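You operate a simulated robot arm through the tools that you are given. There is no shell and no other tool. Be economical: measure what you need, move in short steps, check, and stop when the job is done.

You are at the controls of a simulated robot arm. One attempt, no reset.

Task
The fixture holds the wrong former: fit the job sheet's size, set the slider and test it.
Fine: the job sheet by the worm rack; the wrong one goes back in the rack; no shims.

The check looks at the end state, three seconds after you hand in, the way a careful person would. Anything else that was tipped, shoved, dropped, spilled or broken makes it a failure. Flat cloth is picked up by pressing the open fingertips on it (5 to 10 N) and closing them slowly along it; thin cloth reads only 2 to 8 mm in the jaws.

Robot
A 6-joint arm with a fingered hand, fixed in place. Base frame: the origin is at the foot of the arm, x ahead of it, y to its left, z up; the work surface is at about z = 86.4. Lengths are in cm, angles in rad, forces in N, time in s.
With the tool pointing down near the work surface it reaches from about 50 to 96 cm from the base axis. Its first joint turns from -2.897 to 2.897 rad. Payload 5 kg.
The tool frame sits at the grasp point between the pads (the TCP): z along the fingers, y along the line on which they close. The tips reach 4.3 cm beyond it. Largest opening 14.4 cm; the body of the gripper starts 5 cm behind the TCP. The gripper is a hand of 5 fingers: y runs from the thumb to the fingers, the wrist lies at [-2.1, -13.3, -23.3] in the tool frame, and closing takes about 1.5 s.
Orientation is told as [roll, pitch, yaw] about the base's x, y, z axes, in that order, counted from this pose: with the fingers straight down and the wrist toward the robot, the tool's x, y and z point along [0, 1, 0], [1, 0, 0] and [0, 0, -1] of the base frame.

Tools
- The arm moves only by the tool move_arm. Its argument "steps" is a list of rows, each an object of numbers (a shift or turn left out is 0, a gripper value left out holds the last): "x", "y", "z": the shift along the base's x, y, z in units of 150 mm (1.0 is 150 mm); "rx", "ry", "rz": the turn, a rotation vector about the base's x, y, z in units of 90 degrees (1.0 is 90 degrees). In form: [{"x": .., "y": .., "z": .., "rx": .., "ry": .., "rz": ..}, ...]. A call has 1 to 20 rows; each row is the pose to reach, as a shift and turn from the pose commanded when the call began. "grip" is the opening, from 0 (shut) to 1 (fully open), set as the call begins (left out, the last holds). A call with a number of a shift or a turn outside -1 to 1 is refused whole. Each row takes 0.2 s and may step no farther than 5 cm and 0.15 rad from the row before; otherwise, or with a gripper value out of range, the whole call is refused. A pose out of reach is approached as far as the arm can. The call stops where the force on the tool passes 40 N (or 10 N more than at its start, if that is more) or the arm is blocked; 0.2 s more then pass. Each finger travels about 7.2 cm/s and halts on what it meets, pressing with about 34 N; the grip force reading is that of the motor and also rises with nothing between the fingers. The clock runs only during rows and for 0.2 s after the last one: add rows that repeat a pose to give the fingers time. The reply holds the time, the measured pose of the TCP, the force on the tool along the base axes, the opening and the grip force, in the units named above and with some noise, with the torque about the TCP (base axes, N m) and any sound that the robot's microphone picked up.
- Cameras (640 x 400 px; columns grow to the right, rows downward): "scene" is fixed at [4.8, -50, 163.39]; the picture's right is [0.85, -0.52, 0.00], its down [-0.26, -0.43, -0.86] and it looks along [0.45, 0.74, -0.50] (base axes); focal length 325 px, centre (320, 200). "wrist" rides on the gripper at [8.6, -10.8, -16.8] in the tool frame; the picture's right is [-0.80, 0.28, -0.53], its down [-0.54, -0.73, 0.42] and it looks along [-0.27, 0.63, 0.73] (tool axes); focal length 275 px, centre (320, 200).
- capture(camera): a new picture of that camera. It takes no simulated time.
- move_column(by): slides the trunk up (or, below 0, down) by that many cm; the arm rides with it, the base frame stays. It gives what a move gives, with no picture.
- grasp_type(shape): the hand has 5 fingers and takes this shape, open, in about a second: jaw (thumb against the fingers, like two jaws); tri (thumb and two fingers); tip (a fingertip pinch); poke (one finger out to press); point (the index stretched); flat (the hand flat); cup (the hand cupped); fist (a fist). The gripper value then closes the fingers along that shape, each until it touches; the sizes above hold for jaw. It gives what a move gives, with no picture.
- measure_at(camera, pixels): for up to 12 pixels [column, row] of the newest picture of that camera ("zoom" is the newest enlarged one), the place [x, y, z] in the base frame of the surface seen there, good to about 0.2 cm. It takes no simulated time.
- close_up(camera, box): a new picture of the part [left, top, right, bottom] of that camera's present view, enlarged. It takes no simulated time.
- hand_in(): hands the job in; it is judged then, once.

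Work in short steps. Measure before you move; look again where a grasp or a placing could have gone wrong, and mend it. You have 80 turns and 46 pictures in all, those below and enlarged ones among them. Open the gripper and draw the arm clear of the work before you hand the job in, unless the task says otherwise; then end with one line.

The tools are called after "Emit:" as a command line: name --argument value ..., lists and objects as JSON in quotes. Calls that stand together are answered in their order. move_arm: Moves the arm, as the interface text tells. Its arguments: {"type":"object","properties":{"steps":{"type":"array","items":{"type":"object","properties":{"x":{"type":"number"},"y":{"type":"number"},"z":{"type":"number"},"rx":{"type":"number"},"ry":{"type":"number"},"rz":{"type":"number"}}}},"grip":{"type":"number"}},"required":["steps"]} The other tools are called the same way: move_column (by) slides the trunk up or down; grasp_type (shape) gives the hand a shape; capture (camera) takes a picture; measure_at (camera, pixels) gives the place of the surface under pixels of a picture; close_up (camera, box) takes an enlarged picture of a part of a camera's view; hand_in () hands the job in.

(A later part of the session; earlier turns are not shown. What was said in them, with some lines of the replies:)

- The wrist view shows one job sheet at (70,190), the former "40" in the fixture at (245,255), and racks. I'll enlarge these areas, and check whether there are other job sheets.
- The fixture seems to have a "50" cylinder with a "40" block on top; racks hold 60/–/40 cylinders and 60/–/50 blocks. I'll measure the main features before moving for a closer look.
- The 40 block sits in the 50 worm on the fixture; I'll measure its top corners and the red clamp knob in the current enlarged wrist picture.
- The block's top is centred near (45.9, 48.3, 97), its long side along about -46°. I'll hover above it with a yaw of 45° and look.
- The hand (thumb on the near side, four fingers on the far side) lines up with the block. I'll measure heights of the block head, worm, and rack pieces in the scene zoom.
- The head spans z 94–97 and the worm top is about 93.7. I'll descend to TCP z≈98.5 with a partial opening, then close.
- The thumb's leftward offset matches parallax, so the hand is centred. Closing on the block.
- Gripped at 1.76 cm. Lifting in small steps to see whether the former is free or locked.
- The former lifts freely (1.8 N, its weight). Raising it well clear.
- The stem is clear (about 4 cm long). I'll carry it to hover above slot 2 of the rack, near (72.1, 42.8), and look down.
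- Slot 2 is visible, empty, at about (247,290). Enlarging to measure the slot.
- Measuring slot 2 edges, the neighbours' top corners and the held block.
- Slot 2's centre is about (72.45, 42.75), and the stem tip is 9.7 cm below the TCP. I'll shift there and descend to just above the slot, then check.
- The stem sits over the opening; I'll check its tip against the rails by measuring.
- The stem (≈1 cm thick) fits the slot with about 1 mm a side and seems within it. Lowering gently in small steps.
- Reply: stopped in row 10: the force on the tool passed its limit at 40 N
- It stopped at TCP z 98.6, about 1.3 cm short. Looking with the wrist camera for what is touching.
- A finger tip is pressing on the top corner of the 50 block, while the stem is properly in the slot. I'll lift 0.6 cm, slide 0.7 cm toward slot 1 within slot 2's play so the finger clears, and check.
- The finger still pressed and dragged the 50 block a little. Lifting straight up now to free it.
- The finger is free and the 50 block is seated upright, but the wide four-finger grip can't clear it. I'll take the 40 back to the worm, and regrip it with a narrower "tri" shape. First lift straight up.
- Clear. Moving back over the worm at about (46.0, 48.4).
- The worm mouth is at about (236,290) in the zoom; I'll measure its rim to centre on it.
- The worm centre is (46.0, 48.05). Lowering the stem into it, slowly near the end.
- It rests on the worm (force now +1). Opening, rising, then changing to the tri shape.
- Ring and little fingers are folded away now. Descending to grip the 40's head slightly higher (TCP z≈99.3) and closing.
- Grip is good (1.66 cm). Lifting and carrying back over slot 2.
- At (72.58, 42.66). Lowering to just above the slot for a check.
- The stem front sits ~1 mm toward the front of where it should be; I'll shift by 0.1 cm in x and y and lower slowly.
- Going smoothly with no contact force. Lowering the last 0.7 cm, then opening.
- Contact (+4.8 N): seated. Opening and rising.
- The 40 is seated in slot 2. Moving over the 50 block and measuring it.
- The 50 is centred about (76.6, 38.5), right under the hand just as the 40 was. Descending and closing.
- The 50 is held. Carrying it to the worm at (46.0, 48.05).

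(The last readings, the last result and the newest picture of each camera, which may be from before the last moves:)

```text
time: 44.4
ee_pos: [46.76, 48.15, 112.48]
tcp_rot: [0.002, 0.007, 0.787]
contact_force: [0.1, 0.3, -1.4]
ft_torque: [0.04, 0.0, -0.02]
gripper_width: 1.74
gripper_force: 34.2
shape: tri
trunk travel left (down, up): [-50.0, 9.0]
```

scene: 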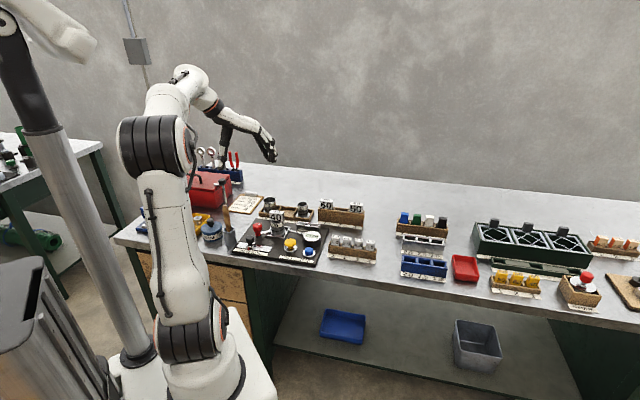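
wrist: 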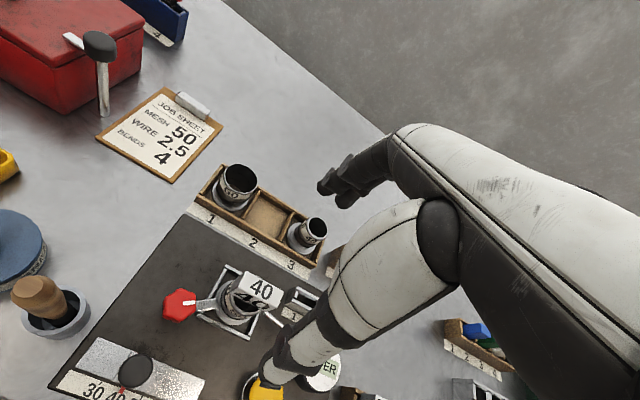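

Shifting to the worm centre and lowering to just above the rim for a check.

Emit:
move_arm --steps '[{"x": -0.05, "y": -0.007, "z": -0.15}, {"x": -0.05, "y": -0.007, "z": -0.3}, {"x": -0.05, "y": -0.007, "z": -0.5}, {"x": -0.05, "y": -0.007, "z": -0.53}, {"x": -0.05, "y": -0.007, "z": -0.53}]'

Emit:
close_up --camera "wrist" --box '[200, 200, 380, 320]'

Emit:
measure_at --camera "zoom" --pixels '[[230, 225], [245, 260], [270, 275], [290, 290], [215, 250], [270, 300], [200, 270], [240, 300]]'

```text
time: 45.6
ee_pos: [46.04, 47.84, 104.61]
tcp_rot: [0.002, 0.007, 0.786]
contact_force: [-0.9, 0.0, -1.9]
ft_torque: [0.04, 0.0, 0.04]
gripper_width: 1.73
gripper_force: 34.0
shape: tri
trunk travel left (down, up): [-50.0, 9.0]
```

```text
3.33 times, centred on (290, 260) of wrist
```

zoom: 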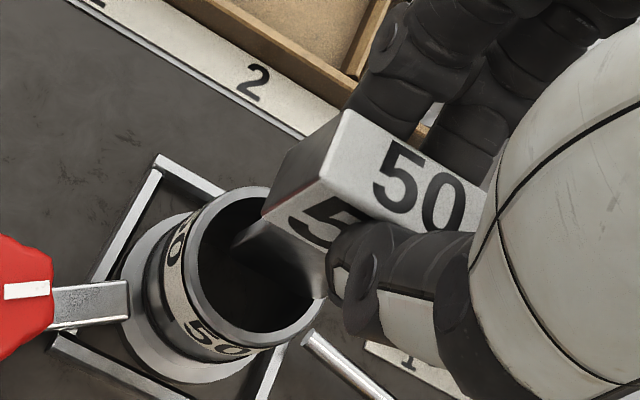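

```text
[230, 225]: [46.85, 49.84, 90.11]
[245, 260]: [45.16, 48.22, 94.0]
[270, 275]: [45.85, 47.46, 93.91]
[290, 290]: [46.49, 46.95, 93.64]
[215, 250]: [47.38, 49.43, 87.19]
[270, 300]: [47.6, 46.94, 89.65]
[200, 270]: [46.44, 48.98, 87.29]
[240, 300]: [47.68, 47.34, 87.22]
```

The stem hangs inside the mouth; a small shift of (-0.15, +0.2) centres it. Lowering slowly to seat at z≈99.15.

Emit:
move_arm --steps '[{"x": -0.01, "y": 0.013}, {"x": -0.01, "y": 0.013, "z": -0.08}, {"x": -0.01, "y": 0.013, "z": -0.16}, {"x": -0.01, "y": 0.013, "z": -0.24}, {"x": -0.01, "y": 0.013, "z": -0.3}, {"x": -0.01, "y": 0.013, "z": -0.34}, {"x": -0.01, "y": 0.013, "z": -0.355}, {"x": -0.01, "y": 0.013, "z": -0.36}, {"x": -0.01, "y": 0.013, "z": -0.36}]'

Emit:
close_up --camera "scene" --box '[240, 180, 320, 245]'

```text
time: 47.6
ee_pos: [45.81, 48.08, 99.19]
tcp_rot: [0.002, 0.007, 0.786]
contact_force: [-0.9, 0.2, -2.3]
ft_torque: [0.02, -0.04, -0.02]
gripper_width: 1.77
gripper_force: 34.2
shape: tri
trunk travel left (down, up): [-50.0, 9.0]
```

```text
6.15 times, centred on (280, 212) of scene
```

zoom: 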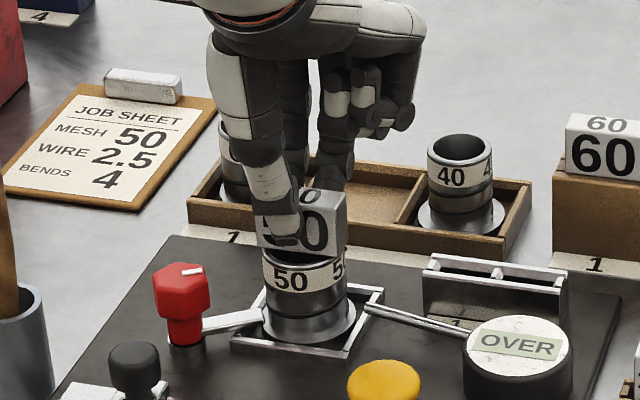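

Not quite touching (−2.3 N). Lowering a few more millimetres until contact.

Emit:
move_arm --steps '[{"z": -0.007}, {"z": -0.014}, {"z": -0.02}, {"z": -0.02}]'

```text
time: 48.6
ee_pos: [45.86, 48.07, 99.05]
tcp_rot: [0.0, 0.004, 0.785]
contact_force: [-0.7, -0.3, 4.6]
ft_torque: [0.0, 0.03, 0.01]
gripper_width: 1.76
gripper_force: 34.6
shape: tri
trunk travel left (down, up): [-50.0, 9.0]
```

Seated with +4.6 N. Opening, rising, and viewing the slider and buttons.

Emit:
move_arm --steps '[{}, {}, {}, {}]' --grip 0.4

Emit:
move_arm --steps '[{"z": 0.1}, {"z": 0.3}, {"z": 0.6}, {"z": 0.9}, {"x": -0.25, "z": 0.95}, {"x": -0.5, "z": 0.95}, {"x": -0.7, "y": 0.2, "z": 0.95}, {"x": -0.7, "y": 0.2, "z": 0.95}]'

Emit:
capture --camera "wrist"

Emit:
close_up --camera "scene" --box '[225, 195, 335, 270]'

```text
time: 49.6
ee_pos: [45.87, 47.99, 99.01]
tcp_rot: [0.002, 0.006, 0.785]
contact_force: [-0.1, 0.8, 0.0]
ft_torque: [-0.01, -0.01, -0.03]
gripper_width: 5.73
gripper_force: 0.1
shape: tri
trunk travel left (down, up): [-50.0, 9.0]
```

```text
time: 51.4
ee_pos: [35.48, 51.12, 113.44]
tcp_rot: [0.0, 0.007, 0.784]
contact_force: [0.5, 0.4, 0.0]
ft_torque: [-0.03, -0.03, 0.01]
gripper_width: 5.75
gripper_force: 0.0
shape: tri
trunk travel left (down, up): [-50.0, 9.0]
```

```text
9 pictures are left
```

wrist: 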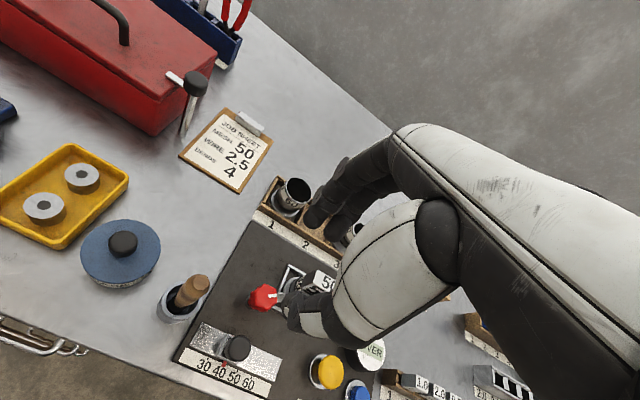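

```text
5.33 times, centred on (280, 232) of scene
```

zoom: 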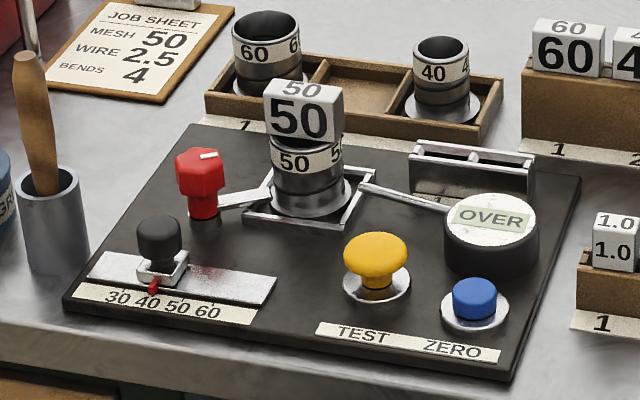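

The 50 former sits correctly. Measuring the slider knob, pointer, tick labels and the buttons.

Emit:
measure_at --camera "zoom" --pixels '[[158, 222], [158, 250], [162, 272], [153, 284], [117, 297], [147, 302], [177, 307], [208, 313], [376, 243], [473, 285], [250, 285], [110, 262]]'

Emit:
close_up --camera "scene" --box '[235, 230, 285, 262]'

```text
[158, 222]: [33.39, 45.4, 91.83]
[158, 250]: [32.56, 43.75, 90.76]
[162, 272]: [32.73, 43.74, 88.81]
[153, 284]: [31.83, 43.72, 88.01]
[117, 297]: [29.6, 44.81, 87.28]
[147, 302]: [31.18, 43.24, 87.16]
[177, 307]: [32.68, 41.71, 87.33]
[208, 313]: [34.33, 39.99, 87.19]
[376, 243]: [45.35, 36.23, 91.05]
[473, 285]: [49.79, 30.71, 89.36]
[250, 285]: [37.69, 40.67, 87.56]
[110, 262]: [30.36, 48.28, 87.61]
```

```text
12.50 times, centred on (260, 246) of scene
```

zoom: 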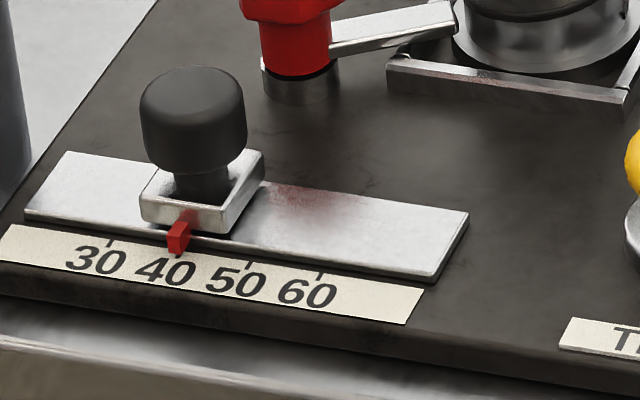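

The slider points to 40 and ticks are ~2.23 cm apart along (0.7,-0.71). I'll fix the knob's centre from the current wrist picture around (236,347).

Emit:
measure_at --camera "wrist" --pixels '[[236, 337], [249, 347], [238, 345], [227, 345], [238, 355], [263, 297], [262, 288], [250, 297], [329, 370], [220, 368]]'

```text
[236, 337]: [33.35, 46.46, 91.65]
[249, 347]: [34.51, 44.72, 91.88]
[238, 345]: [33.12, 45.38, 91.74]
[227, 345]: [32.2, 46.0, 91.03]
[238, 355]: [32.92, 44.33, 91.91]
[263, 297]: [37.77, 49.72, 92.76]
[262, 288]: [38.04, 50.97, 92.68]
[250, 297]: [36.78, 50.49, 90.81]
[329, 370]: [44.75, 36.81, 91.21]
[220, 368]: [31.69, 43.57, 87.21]
```

Knob centre ≈ (33.3, 45.3), top 91.8. I'll check the wooden handle's location for clearance, and move above the knob.

Emit:
measure_at --camera "wrist" --pixels '[[197, 285], [180, 300], [190, 305], [190, 85], [328, 280], [310, 275]]'

Emit:
move_arm --steps '[{"x": -0.05, "y": -0.13}, {"x": -0.147, "y": -0.388, "z": -0.1}, {"x": -0.147, "y": -0.388, "z": -0.3}, {"x": -0.147, "y": -0.388, "z": -0.5}, {"x": -0.147, "y": -0.388, "z": -0.7}, {"x": -0.147, "y": -0.388, "z": -0.8}, {"x": -0.147, "y": -0.388, "z": -0.8}]' --grip 0.45

```text
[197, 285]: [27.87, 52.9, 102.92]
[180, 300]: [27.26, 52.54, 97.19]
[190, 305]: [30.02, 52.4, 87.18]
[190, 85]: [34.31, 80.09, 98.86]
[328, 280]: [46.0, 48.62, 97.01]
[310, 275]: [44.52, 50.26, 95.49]
```

```text
time: 53.0
ee_pos: [33.24, 45.14, 101.21]
tcp_rot: [0.001, 0.008, 0.784]
contact_force: [0.3, -0.3, 0.5]
ft_torque: [0.02, 0.02, 0.01]
gripper_width: 6.45
gripper_force: 0.1
shape: tri
trunk travel left (down, up): [-50.0, 9.0]
```

Handle is 9 cm to the side; clear. Descending to TCP z≈94.3 and checking before closing.

Emit:
move_arm --steps '[{"y": 0.007, "z": -0.15}, {"y": 0.007, "z": -0.3}, {"y": 0.007, "z": -0.42}, {"y": 0.007, "z": -0.46}, {"y": 0.007, "z": -0.46}]'

Emit:
close_up --camera "scene" --box '[220, 190, 310, 265]'

```text
time: 54.0
ee_pos: [33.13, 45.61, 95.29]
tcp_rot: [0.007, -0.011, 0.787]
contact_force: [-3.7, -10.5, 20.6]
ft_torque: [0.26, -0.82, -0.35]
gripper_width: 6.19
gripper_force: 0.1
shape: tri
trunk travel left (down, up): [-50.0, 9.0]
stopped in row 4: the force on the tool passed its limit at 45 N (the readings are from after the stop); the commanded pose is now the measured one
```

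```text
5.33 times, centred on (265, 228) of scene
```

zoom: 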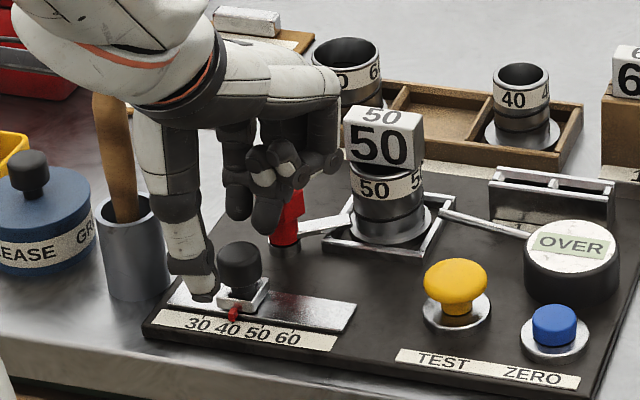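

The folded fingers/middle finger met the red knob's area (20 N up). I'll retreat straight up, then use the single-finger "poke" shape to push the slider and later the button.

Emit:
move_arm --steps '[{"z": 0.03}, {"z": 0.1}, {"z": 0.3}, {"z": 0.5}, {"z": 0.7}, {"z": 0.8}, {"z": 0.8}]'

Emit:
grasp_type --shape "poke"

Emit:
capture --camera "scene"

```text
time: 55.5
ee_pos: [33.38, 45.77, 107.04]
tcp_rot: [0.006, -0.007, 0.788]
contact_force: [0.8, 0.4, -0.5]
ft_torque: [0.0, 0.02, 0.01]
gripper_width: 6.45
gripper_force: 0.0
shape: tri
trunk travel left (down, up): [-50.0, 9.0]
```

```text
time: 56.5
ee_pos: [33.41, 45.66, 107.04]
tcp_rot: [0.005, -0.006, 0.787]
contact_force: [-0.2, 0.2, -0.4]
ft_torque: [0.02, -0.02, 0.0]
gripper_width: 0.0
gripper_force: 0.1
shape: poke
trunk travel left (down, up): [-50.0, 9.0]
```

```text
5 pictures are left
```

scene: 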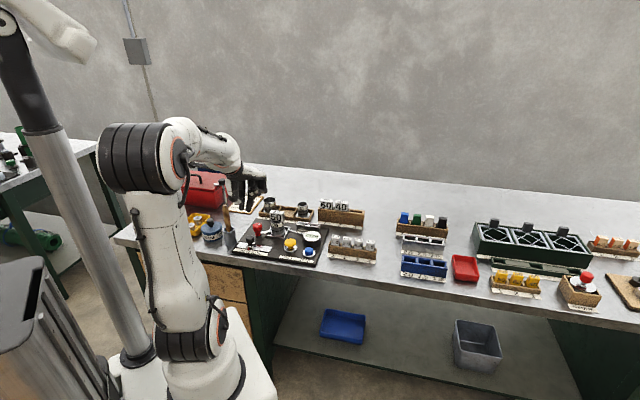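

One finger is out now. I'll probe the surface under pixels near the hand (around (247,210)) in this scene picture to locate the fingertip.

Emit:
measure_at --camera "scene" --pixels '[[247, 210], [244, 210], [241, 210], [238, 210], [235, 210], [247, 205], [244, 205], [241, 205], [238, 205], [235, 205], [232, 205], [250, 205]]'

Emit:
measure_at --camera "scene" --pixels '[[229, 210], [232, 210], [235, 200], [240, 200], [245, 200], [250, 200], [255, 200], [260, 200], [265, 197], [250, 195], [230, 200], [240, 195]]'

```text
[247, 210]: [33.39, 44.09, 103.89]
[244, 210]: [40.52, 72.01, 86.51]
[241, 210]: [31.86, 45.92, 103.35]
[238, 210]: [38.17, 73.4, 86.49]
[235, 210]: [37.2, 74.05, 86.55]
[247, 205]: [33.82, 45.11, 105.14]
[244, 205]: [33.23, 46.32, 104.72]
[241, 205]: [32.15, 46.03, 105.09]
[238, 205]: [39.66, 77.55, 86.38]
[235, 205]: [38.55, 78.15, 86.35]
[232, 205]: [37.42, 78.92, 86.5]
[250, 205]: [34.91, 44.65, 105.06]
```

```text
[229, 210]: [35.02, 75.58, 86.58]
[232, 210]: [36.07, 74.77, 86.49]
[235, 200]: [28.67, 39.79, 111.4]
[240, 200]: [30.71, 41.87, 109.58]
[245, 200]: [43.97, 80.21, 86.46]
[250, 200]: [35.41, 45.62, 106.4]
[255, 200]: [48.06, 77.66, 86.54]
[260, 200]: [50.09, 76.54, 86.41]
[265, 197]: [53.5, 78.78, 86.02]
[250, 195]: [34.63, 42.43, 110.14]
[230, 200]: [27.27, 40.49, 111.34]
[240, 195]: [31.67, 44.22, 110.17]
```

Two candidates show, near (31.9,45.9) and (33.4,44.1). One enlarged picture to tell the extended finger apart.

Emit:
close_up --camera "scene" --box '[215, 170, 295, 260]'

```text
4.44 times, centred on (255, 215) of scene
```

zoom: 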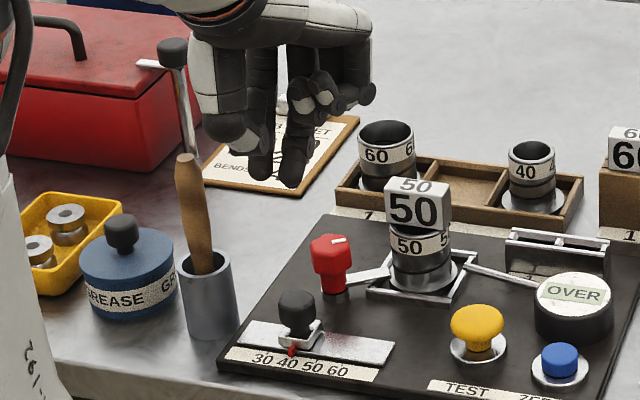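

Two fingers appear to extend (tips near (262,180) and (292,186) in the zoom). Measuring both tips and re-measuring the slider and button in this view.

Emit:
measure_at --camera "zoom" --pixels '[[260, 172], [262, 179], [290, 178], [292, 185], [300, 180], [280, 180], [296, 293], [295, 310], [291, 350], [475, 310], [475, 320], [225, 150]]'

```text
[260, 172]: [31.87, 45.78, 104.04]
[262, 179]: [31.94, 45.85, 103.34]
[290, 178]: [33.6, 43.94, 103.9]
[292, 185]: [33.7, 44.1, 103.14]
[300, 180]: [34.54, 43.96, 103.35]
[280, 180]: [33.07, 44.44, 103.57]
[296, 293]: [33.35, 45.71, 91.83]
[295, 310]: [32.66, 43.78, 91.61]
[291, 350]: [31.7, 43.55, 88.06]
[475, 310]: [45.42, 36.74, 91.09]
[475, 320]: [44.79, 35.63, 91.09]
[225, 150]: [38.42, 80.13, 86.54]
```

The handle standing at (27.9, 52.9) leaves no room to push from the left, so I'll return to the tri grip but with a narrow opening (4.3 cm) so that the fingers don't flare into the red knob.

Emit:
grasp_type --shape "tri"

Emit:
move_arm --steps '[{"x": -0.02, "y": -0.034, "rx": -0.003, "ry": 0.004}, {"x": -0.02, "y": -0.034, "rx": -0.003, "ry": 0.004}, {"x": -0.02, "y": -0.034, "rx": -0.003, "ry": 0.004}, {"x": -0.02, "y": -0.034, "rx": -0.003, "ry": 0.004}, {"x": -0.02, "y": -0.034, "rx": -0.003, "ry": 0.004}, {"x": -0.02, "y": -0.034, "z": -0.2, "rx": -0.003, "ry": 0.004}, {"x": -0.02, "y": -0.034, "z": -0.4, "rx": -0.003, "ry": 0.004}, {"x": -0.02, "y": -0.034, "z": -0.6, "rx": -0.003, "ry": 0.004}, {"x": -0.02, "y": -0.034, "z": -0.68, "rx": -0.003, "ry": 0.004}, {"x": -0.02, "y": -0.034, "z": -0.68, "rx": -0.003, "ry": 0.004}]' --grip 0.3

```text
time: 57.4
ee_pos: [33.15, 45.73, 106.98]
tcp_rot: [0.006, -0.006, 0.787]
contact_force: [-1.3, 0.1, 0.1]
ft_torque: [0.0, -0.03, 0.01]
gripper_width: 14.39
gripper_force: 0.1
shape: tri
trunk travel left (down, up): [-50.0, 9.0]
```

```text
time: 59.5
ee_pos: [32.83, 45.17, 96.69]
tcp_rot: [0.007, 0.002, 0.789]
contact_force: [0.0, 1.1, 0.2]
ft_torque: [0.02, 0.04, -0.03]
gripper_width: 4.37
gripper_force: 0.1
shape: tri
trunk travel left (down, up): [-50.0, 9.0]
```

No contact so far at z 96.7. Easing down to z≈94.4.

Emit:
move_arm --steps '[{"x": 0.013, "z": -0.03}, {"x": 0.013, "z": -0.06}, {"x": 0.013, "z": -0.09}, {"x": 0.013, "z": -0.12}, {"x": 0.013, "z": -0.15}, {"x": 0.013, "z": -0.15}]'

```text
time: 60.8
ee_pos: [33.31, 45.71, 95.34]
tcp_rot: [0.012, -0.016, 0.789]
contact_force: [0.1, -4.9, 16.8]
ft_torque: [0.33, -0.78, -0.25]
gripper_width: 4.29
gripper_force: 0.0
shape: tri
trunk travel left (down, up): [-50.0, 9.0]
stopped in row 6: the force on the tool passed its limit at 43 N (the readings are from after the stop); the commanded pose is now the measured one
```

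The torque places the contact at about (38, 48.6): the folded ring finger lands on the red knob's top. The jaw shape has no folded fingers, so I'll rise, switch to jaw with a narrow opening and retry.

Emit:
move_arm --steps '[{"z": 0.03}, {"z": 0.1}, {"z": 0.3}, {"z": 0.5}, {"z": 0.7}, {"z": 0.8}, {"z": 0.8}]'

Emit:
grasp_type --shape "jaw"

Emit:
move_arm --steps '[{"x": 0.0, "rx": -0.007, "ry": 0.01}, {"x": 0.0, "rx": -0.007, "ry": 0.01}, {"x": 0.0, "rx": -0.007, "ry": 0.01}, {"x": 0.0, "rx": -0.007, "ry": 0.01}, {"x": 0.0, "rx": -0.007, "ry": 0.01}, {"x": 0.0, "rx": -0.007, "ry": 0.01}]' --grip 0.3

```text
time: 62.4
ee_pos: [33.27, 45.33, 107.32]
tcp_rot: [0.009, -0.009, 0.789]
contact_force: [-0.2, 0.6, 1.0]
ft_torque: [-0.01, 0.01, 0.0]
gripper_width: 4.32
gripper_force: 0.0
shape: tri
trunk travel left (down, up): [-50.0, 9.0]
```

```text
time: 63.3
ee_pos: [33.01, 45.51, 107.34]
tcp_rot: [0.009, -0.007, 0.79]
contact_force: [-0.2, 0.1, 0.5]
ft_torque: [0.0, 0.01, 0.0]
gripper_width: 14.33
gripper_force: 0.0
shape: jaw
trunk travel left (down, up): [-50.0, 9.0]
```

```text
time: 64.7
ee_pos: [33.09, 45.32, 107.28]
tcp_rot: [0.013, 0.008, 0.789]
contact_force: [-0.1, 0.1, 0.6]
ft_torque: [-0.01, -0.02, 0.01]
gripper_width: 4.36
gripper_force: 0.0
shape: jaw
trunk travel left (down, up): [-50.0, 9.0]
```

Descending with the jaw shape, slowly at the end.

Emit:
move_arm --steps '[{"y": -0.01, "z": -0.2}, {"y": -0.01, "z": -0.4}, {"y": -0.01, "z": -0.6}, {"y": -0.01, "z": -0.72}, {"y": -0.01, "z": -0.75}, {"y": -0.01, "z": -0.78}, {"y": -0.01, "z": -0.81}, {"y": -0.01, "z": -0.84}, {"y": -0.01, "z": -0.86}, {"y": -0.01, "z": -0.86}]'

```text
time: 66.5
ee_pos: [33.63, 45.88, 95.39]
tcp_rot: [0.018, -0.011, 0.792]
contact_force: [-0.8, -4.7, 16.5]
ft_torque: [0.25, -0.75, -0.28]
gripper_width: 4.3
gripper_force: 0.0
shape: jaw
trunk travel left (down, up): [-50.0, 9.0]
stopped in row 8: the force on the tool passed its limit at 44 N (the readings are from after the stop); the commanded pose is now the measured one
```

Contact is again at the red knob, from the fingers' backs. I'll rise, go to yaw 0 (fingers then point along +x, away from the red knob at (38, 50.3)) with tri shape, and retry.

Emit:
move_arm --steps '[{"z": 0.03}, {"z": 0.1}, {"z": 0.3}, {"z": 0.5}, {"z": 0.7}, {"z": 0.8}, {"z": 0.8}]'

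Emit:
grasp_type --shape "tri"

Emit:
move_arm --steps '[{"rz": -0.08}, {"rz": -0.17}, {"rz": -0.25}, {"rz": -0.33}, {"rz": -0.42}, {"rz": -0.504}, {"rz": -0.504}, {"rz": -0.504}]' --grip 0.33

```text
time: 68.1
ee_pos: [33.33, 45.58, 107.07]
tcp_rot: [0.015, -0.003, 0.79]
contact_force: [-0.3, 0.6, 0.3]
ft_torque: [-0.02, -0.01, 0.02]
gripper_width: 4.35
gripper_force: 0.1
shape: jaw
trunk travel left (down, up): [-50.0, 9.0]
```

```text
time: 69.0
ee_pos: [33.34, 45.43, 107.01]
tcp_rot: [0.017, -0.003, 0.792]
contact_force: [0.0, 1.2, -0.1]
ft_torque: [0.0, 0.0, 0.0]
gripper_width: 14.38
gripper_force: 0.1
shape: tri
trunk travel left (down, up): [-50.0, 9.0]
```

```text
time: 70.8
ee_pos: [33.44, 45.66, 107.12]
tcp_rot: [0.016, -0.004, 0.0]
contact_force: [-0.1, 0.3, 0.1]
ft_torque: [0.0, 0.0, 0.0]
gripper_width: 4.82
gripper_force: 0.0
shape: tri
trunk travel left (down, up): [-50.0, 9.0]
```

Yaw is 0. Descending to z≈94.4 over the knob.

Emit:
move_arm --steps '[{"x": -0.008, "y": -0.022, "z": -0.2, "rx": -0.01}, {"x": -0.008, "y": -0.022, "z": -0.4, "rx": -0.01}, {"x": -0.008, "y": -0.022, "z": -0.6, "rx": -0.01}, {"x": -0.008, "y": -0.022, "z": -0.72, "rx": -0.01}, {"x": -0.008, "y": -0.022, "z": -0.75, "rx": -0.01}, {"x": -0.008, "y": -0.022, "z": -0.78, "rx": -0.01}, {"x": -0.008, "y": -0.022, "z": -0.81, "rx": -0.01}, {"x": -0.008, "y": -0.022, "z": -0.835, "rx": -0.01}, {"x": -0.008, "y": -0.022, "z": -0.85, "rx": -0.01}, {"x": -0.008, "y": -0.022, "z": -0.85, "rx": -0.01}]'

```text
time: 73.0
ee_pos: [33.29, 45.29, 94.27]
tcp_rot: [0.001, -0.004, -0.002]
contact_force: [-0.3, -0.1, -0.6]
ft_torque: [0.01, -0.03, 0.0]
gripper_width: 4.79
gripper_force: 0.2
shape: tri
trunk travel left (down, up): [-50.0, 9.0]
```

Clear descent with no contact. Closing on the slider knob.

Emit:
move_arm --steps '[{}, {}, {}, {}, {}]' --grip 0

```text
time: 74.2
ee_pos: [33.3, 45.18, 94.46]
tcp_rot: [0.0, -0.004, -0.001]
contact_force: [-2.1, -0.1, -2.9]
ft_torque: [0.0, 0.06, 0.0]
gripper_width: 1.98
gripper_force: 34.1
shape: tri
trunk travel left (down, up): [-50.0, 9.0]
```

Gripped at 2.0 cm. Sliding one tick: 2.24 cm along (0.707, −0.707).

Emit:
move_arm --steps '[{"x": 0.02, "y": -0.02}, {"x": 0.04, "y": -0.04}, {"x": 0.06, "y": -0.06}, {"x": 0.08, "y": -0.08}, {"x": 0.1, "y": -0.1}, {"x": 0.1055, "y": -0.1055}, {"x": 0.1055, "y": -0.1055}, {"x": 0.1055, "y": -0.1055}]'

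Emit:
close_up --camera "scene" --box '[225, 205, 315, 265]'

```text
time: 76.0
ee_pos: [34.96, 43.66, 94.35]
tcp_rot: [-0.001, -0.003, -0.001]
contact_force: [-7.7, -4.7, -9.9]
ft_torque: [-0.16, 0.29, -0.05]
gripper_width: 1.94
gripper_force: 33.5
shape: tri
trunk travel left (down, up): [-50.0, 9.0]
```

```text
6.67 times, centred on (270, 235) of scene
```

zoom: 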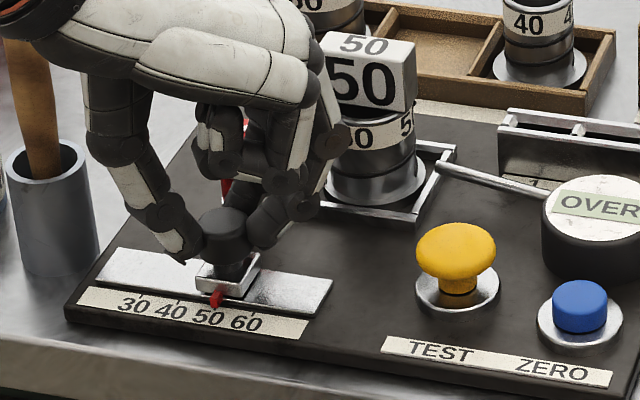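

The pointer at (217,300) is on the 50 tick (~216). I'll confirm by measurement against the tick marks.

Emit:
measure_at --camera "zoom" --pixels '[[217, 298], [217, 303], [143, 297], [252, 316], [209, 318], [455, 240], [455, 225], [455, 270], [427, 250], [490, 250]]'

```text
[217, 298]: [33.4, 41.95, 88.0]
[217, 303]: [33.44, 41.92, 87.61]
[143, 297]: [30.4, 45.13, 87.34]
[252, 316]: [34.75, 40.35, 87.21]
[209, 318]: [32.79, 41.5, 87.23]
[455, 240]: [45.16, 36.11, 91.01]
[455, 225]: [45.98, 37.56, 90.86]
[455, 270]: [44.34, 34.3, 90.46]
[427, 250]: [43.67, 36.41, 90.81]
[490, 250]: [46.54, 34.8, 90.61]
```

Within about 0.1 cm of the 50 mark. Releasing and rising, then switching to the poke shape near the TEST button at (45.2, 36.2, 91).

Emit:
move_arm --steps '[{}, {}, {}, {}]' --grip 0.33

Emit:
move_arm --steps '[{"z": 0.1}, {"z": 0.3}, {"z": 0.6}, {"z": 0.9}, {"x": 0.25, "y": -0.15, "z": 0.9}, {"x": 0.5, "y": -0.3, "z": 0.9}, {"x": 0.68, "y": -0.45, "z": 0.9}, {"x": 0.68, "y": -0.45, "z": 0.9}]'

Emit:
grasp_type --shape "poke"

```text
time: 77.0
ee_pos: [35.06, 43.78, 94.45]
tcp_rot: [0.001, -0.003, 0.001]
contact_force: [0.5, -0.3, 1.1]
ft_torque: [-0.04, 0.01, -0.05]
gripper_width: 4.73
gripper_force: 0.1
shape: tri
trunk travel left (down, up): [-50.0, 9.0]
```

```text
time: 78.8
ee_pos: [44.86, 37.35, 107.75]
tcp_rot: [0.0, -0.003, 0.002]
contact_force: [0.3, -0.1, -0.4]
ft_torque: [0.05, -0.02, -0.01]
gripper_width: 4.75
gripper_force: 0.1
shape: tri
trunk travel left (down, up): [-50.0, 9.0]
```

```text
time: 79.7
ee_pos: [44.77, 37.26, 107.67]
tcp_rot: [0.002, -0.002, 0.001]
contact_force: [0.9, 0.3, -0.4]
ft_torque: [-0.01, -0.02, 0.01]
gripper_width: 0.0
gripper_force: 0.1
shape: poke
trunk travel left (down, up): [-50.0, 9.0]
```

Positioning the extended fingertips over the button centre (45.1, 36.0) and descending to just above it.

Emit:
move_arm --steps '[{"x": 0.03, "y": -0.087, "z": -0.2}, {"x": 0.03, "y": -0.087, "z": -0.4}, {"x": 0.03, "y": -0.087, "z": -0.6}, {"x": 0.03, "y": -0.087, "z": -0.74}, {"x": 0.03, "y": -0.087, "z": -0.74}]'

Emit:
close_up --camera "scene" --box '[230, 195, 330, 265]'

```text
time: 80.9
ee_pos: [45.47, 35.79, 96.95]
tcp_rot: [0.002, -0.003, 0.001]
contact_force: [-0.1, 0.5, 0.2]
ft_torque: [0.0, -0.05, 0.01]
gripper_width: 0.02
gripper_force: 0.2
shape: poke
trunk travel left (down, up): [-50.0, 9.0]
```

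```text
5.71 times, centred on (280, 230) of scene
```

zoom: 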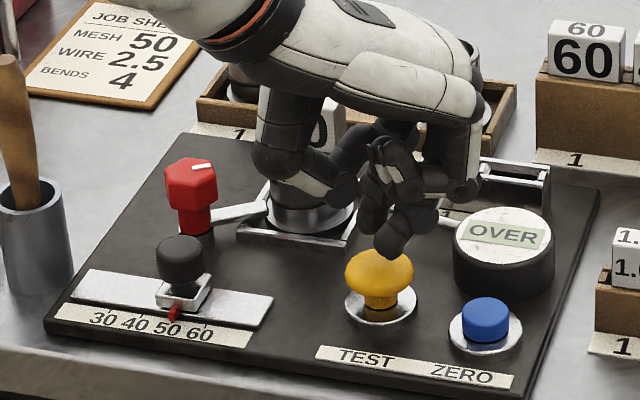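

The slider reads 50 and a fingertip hovers over the yellow button. Measuring the tip relative to the cap.

Emit:
measure_at --camera "zoom" --pixels '[[393, 248], [393, 240], [400, 245], [383, 240], [372, 235], [415, 235], [380, 275], [350, 275], [410, 275], [190, 165], [175, 312], [500, 235]]'

```text
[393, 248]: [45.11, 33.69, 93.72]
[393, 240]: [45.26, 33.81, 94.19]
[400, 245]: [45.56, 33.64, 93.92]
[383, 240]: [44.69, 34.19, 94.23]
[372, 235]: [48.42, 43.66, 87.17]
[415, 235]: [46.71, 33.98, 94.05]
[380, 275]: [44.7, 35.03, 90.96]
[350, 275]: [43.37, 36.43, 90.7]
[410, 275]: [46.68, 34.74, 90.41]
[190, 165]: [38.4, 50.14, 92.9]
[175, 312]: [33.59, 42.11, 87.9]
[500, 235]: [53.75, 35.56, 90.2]
```

Tips straddle the cap roughly evenly; a 0.25 cm shift in y balances them. Pressing down slowly.

Emit:
move_arm --steps '[{"x": -0.01, "y": 0.017, "z": -0.04}, {"x": -0.01, "y": 0.017, "z": -0.08}, {"x": -0.01, "y": 0.017, "z": -0.11}, {"x": -0.01, "y": 0.017, "z": -0.13}, {"x": -0.01, "y": 0.017, "z": -0.15}, {"x": -0.01, "y": 0.017, "z": -0.165}, {"x": -0.01, "y": 0.017, "z": -0.18}, {"x": -0.01, "y": 0.017, "z": -0.18}]'

```text
time: 82.7
ee_pos: [45.5, 36.11, 94.51]
tcp_rot: [0.004, -0.01, -0.001]
contact_force: [-0.6, -1.4, 32.9]
ft_torque: [0.02, -0.04, 0.07]
gripper_width: 0.02
gripper_force: 0.1
shape: poke
trunk travel left (down, up): [-50.0, 9.0]
heard: click
```

A click was heard at 33 N. Rising clear and looking at the dial.

Emit:
move_arm --steps '[{"z": 0.05}, {"z": 0.2}, {"z": 0.4}, {"z": 0.7}, {"z": 0.95}, {"x": -0.1, "y": 0.2, "z": 1.0}, {"x": -0.2, "y": 0.4, "z": 1.0}, {"x": -0.3, "y": 0.6, "z": 1.0}, {"x": -0.3, "y": 0.6, "z": 1.0}]'

Emit:
close_up --camera "scene" --box '[220, 180, 380, 270]'

```text
time: 84.7
ee_pos: [41.03, 44.93, 109.24]
tcp_rot: [0.0, -0.004, 0.0]
contact_force: [0.0, 0.1, -0.3]
ft_torque: [-0.01, -0.02, -0.02]
gripper_width: 0.0
gripper_force: 0.0
shape: poke
trunk travel left (down, up): [-50.0, 9.0]
```

```text
4.00 times, centred on (300, 225) of scene
```

zoom: 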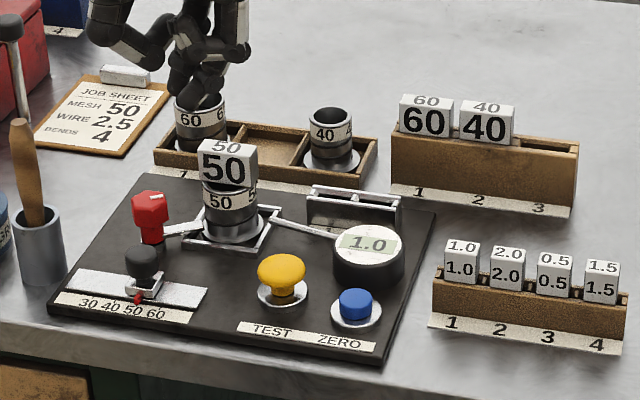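

The test ran: the dial reads 1.0 (no longer OVER), slider at 50, 40 back in slot 2, 50 fitted. Drawing the arm up and opening the hand.

Emit:
move_arm --steps '[{"z": 0.3}, {"z": 0.6}, {"z": 0.9}, {"x": -0.25, "y": 0.1, "z": 0.9}, {"x": -0.25, "y": 0.1, "z": 0.9}]'

Emit:
grasp_type --shape "jaw"

Emit:
close_up --camera "scene" --box '[215, 185, 335, 270]'

```text
time: 85.9
ee_pos: [37.07, 46.37, 122.63]
tcp_rot: [0.0, -0.006, -0.002]
contact_force: [-0.7, 0.0, -0.2]
ft_torque: [0.01, -0.03, -0.04]
gripper_width: 0.02
gripper_force: 0.0
shape: poke
trunk travel left (down, up): [-50.0, 9.0]
```

```text
time: 86.8
ee_pos: [37.04, 46.63, 122.52]
tcp_rot: [0.0, -0.003, 0.001]
contact_force: [-0.4, 0.9, 0.5]
ft_torque: [0.01, 0.0, 0.0]
gripper_width: 14.39
gripper_force: 0.0
shape: jaw
trunk travel left (down, up): [-50.0, 9.0]
```

```text
4.71 times, centred on (275, 228) of scene
```

zoom: 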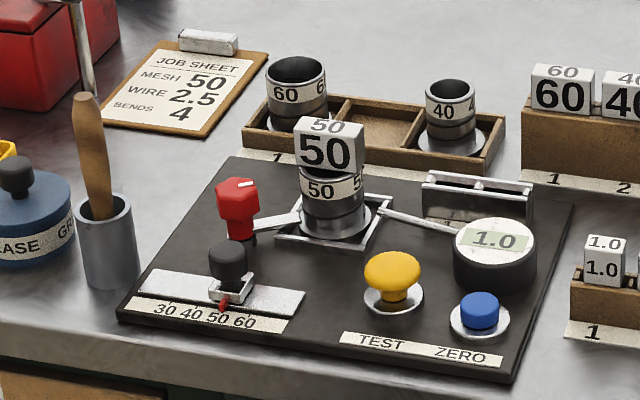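

Everything is in place: 50 fitted, slider on 50, test reading shown, arm clear and hand open. Handing in.

Emit:
hand_in

```text
The job is handed in.
```

I handed the job in: the 50 former is in the fixture, the 40 is back in rack slot 2, the slider is on 50, and after TEST the dial reads 1.0 instead of OVER, with no shims used. While I was working, the fingers briefly dragged the 50 block in the rack and pressed on top of the red knob; both looked unchanged afterwards.
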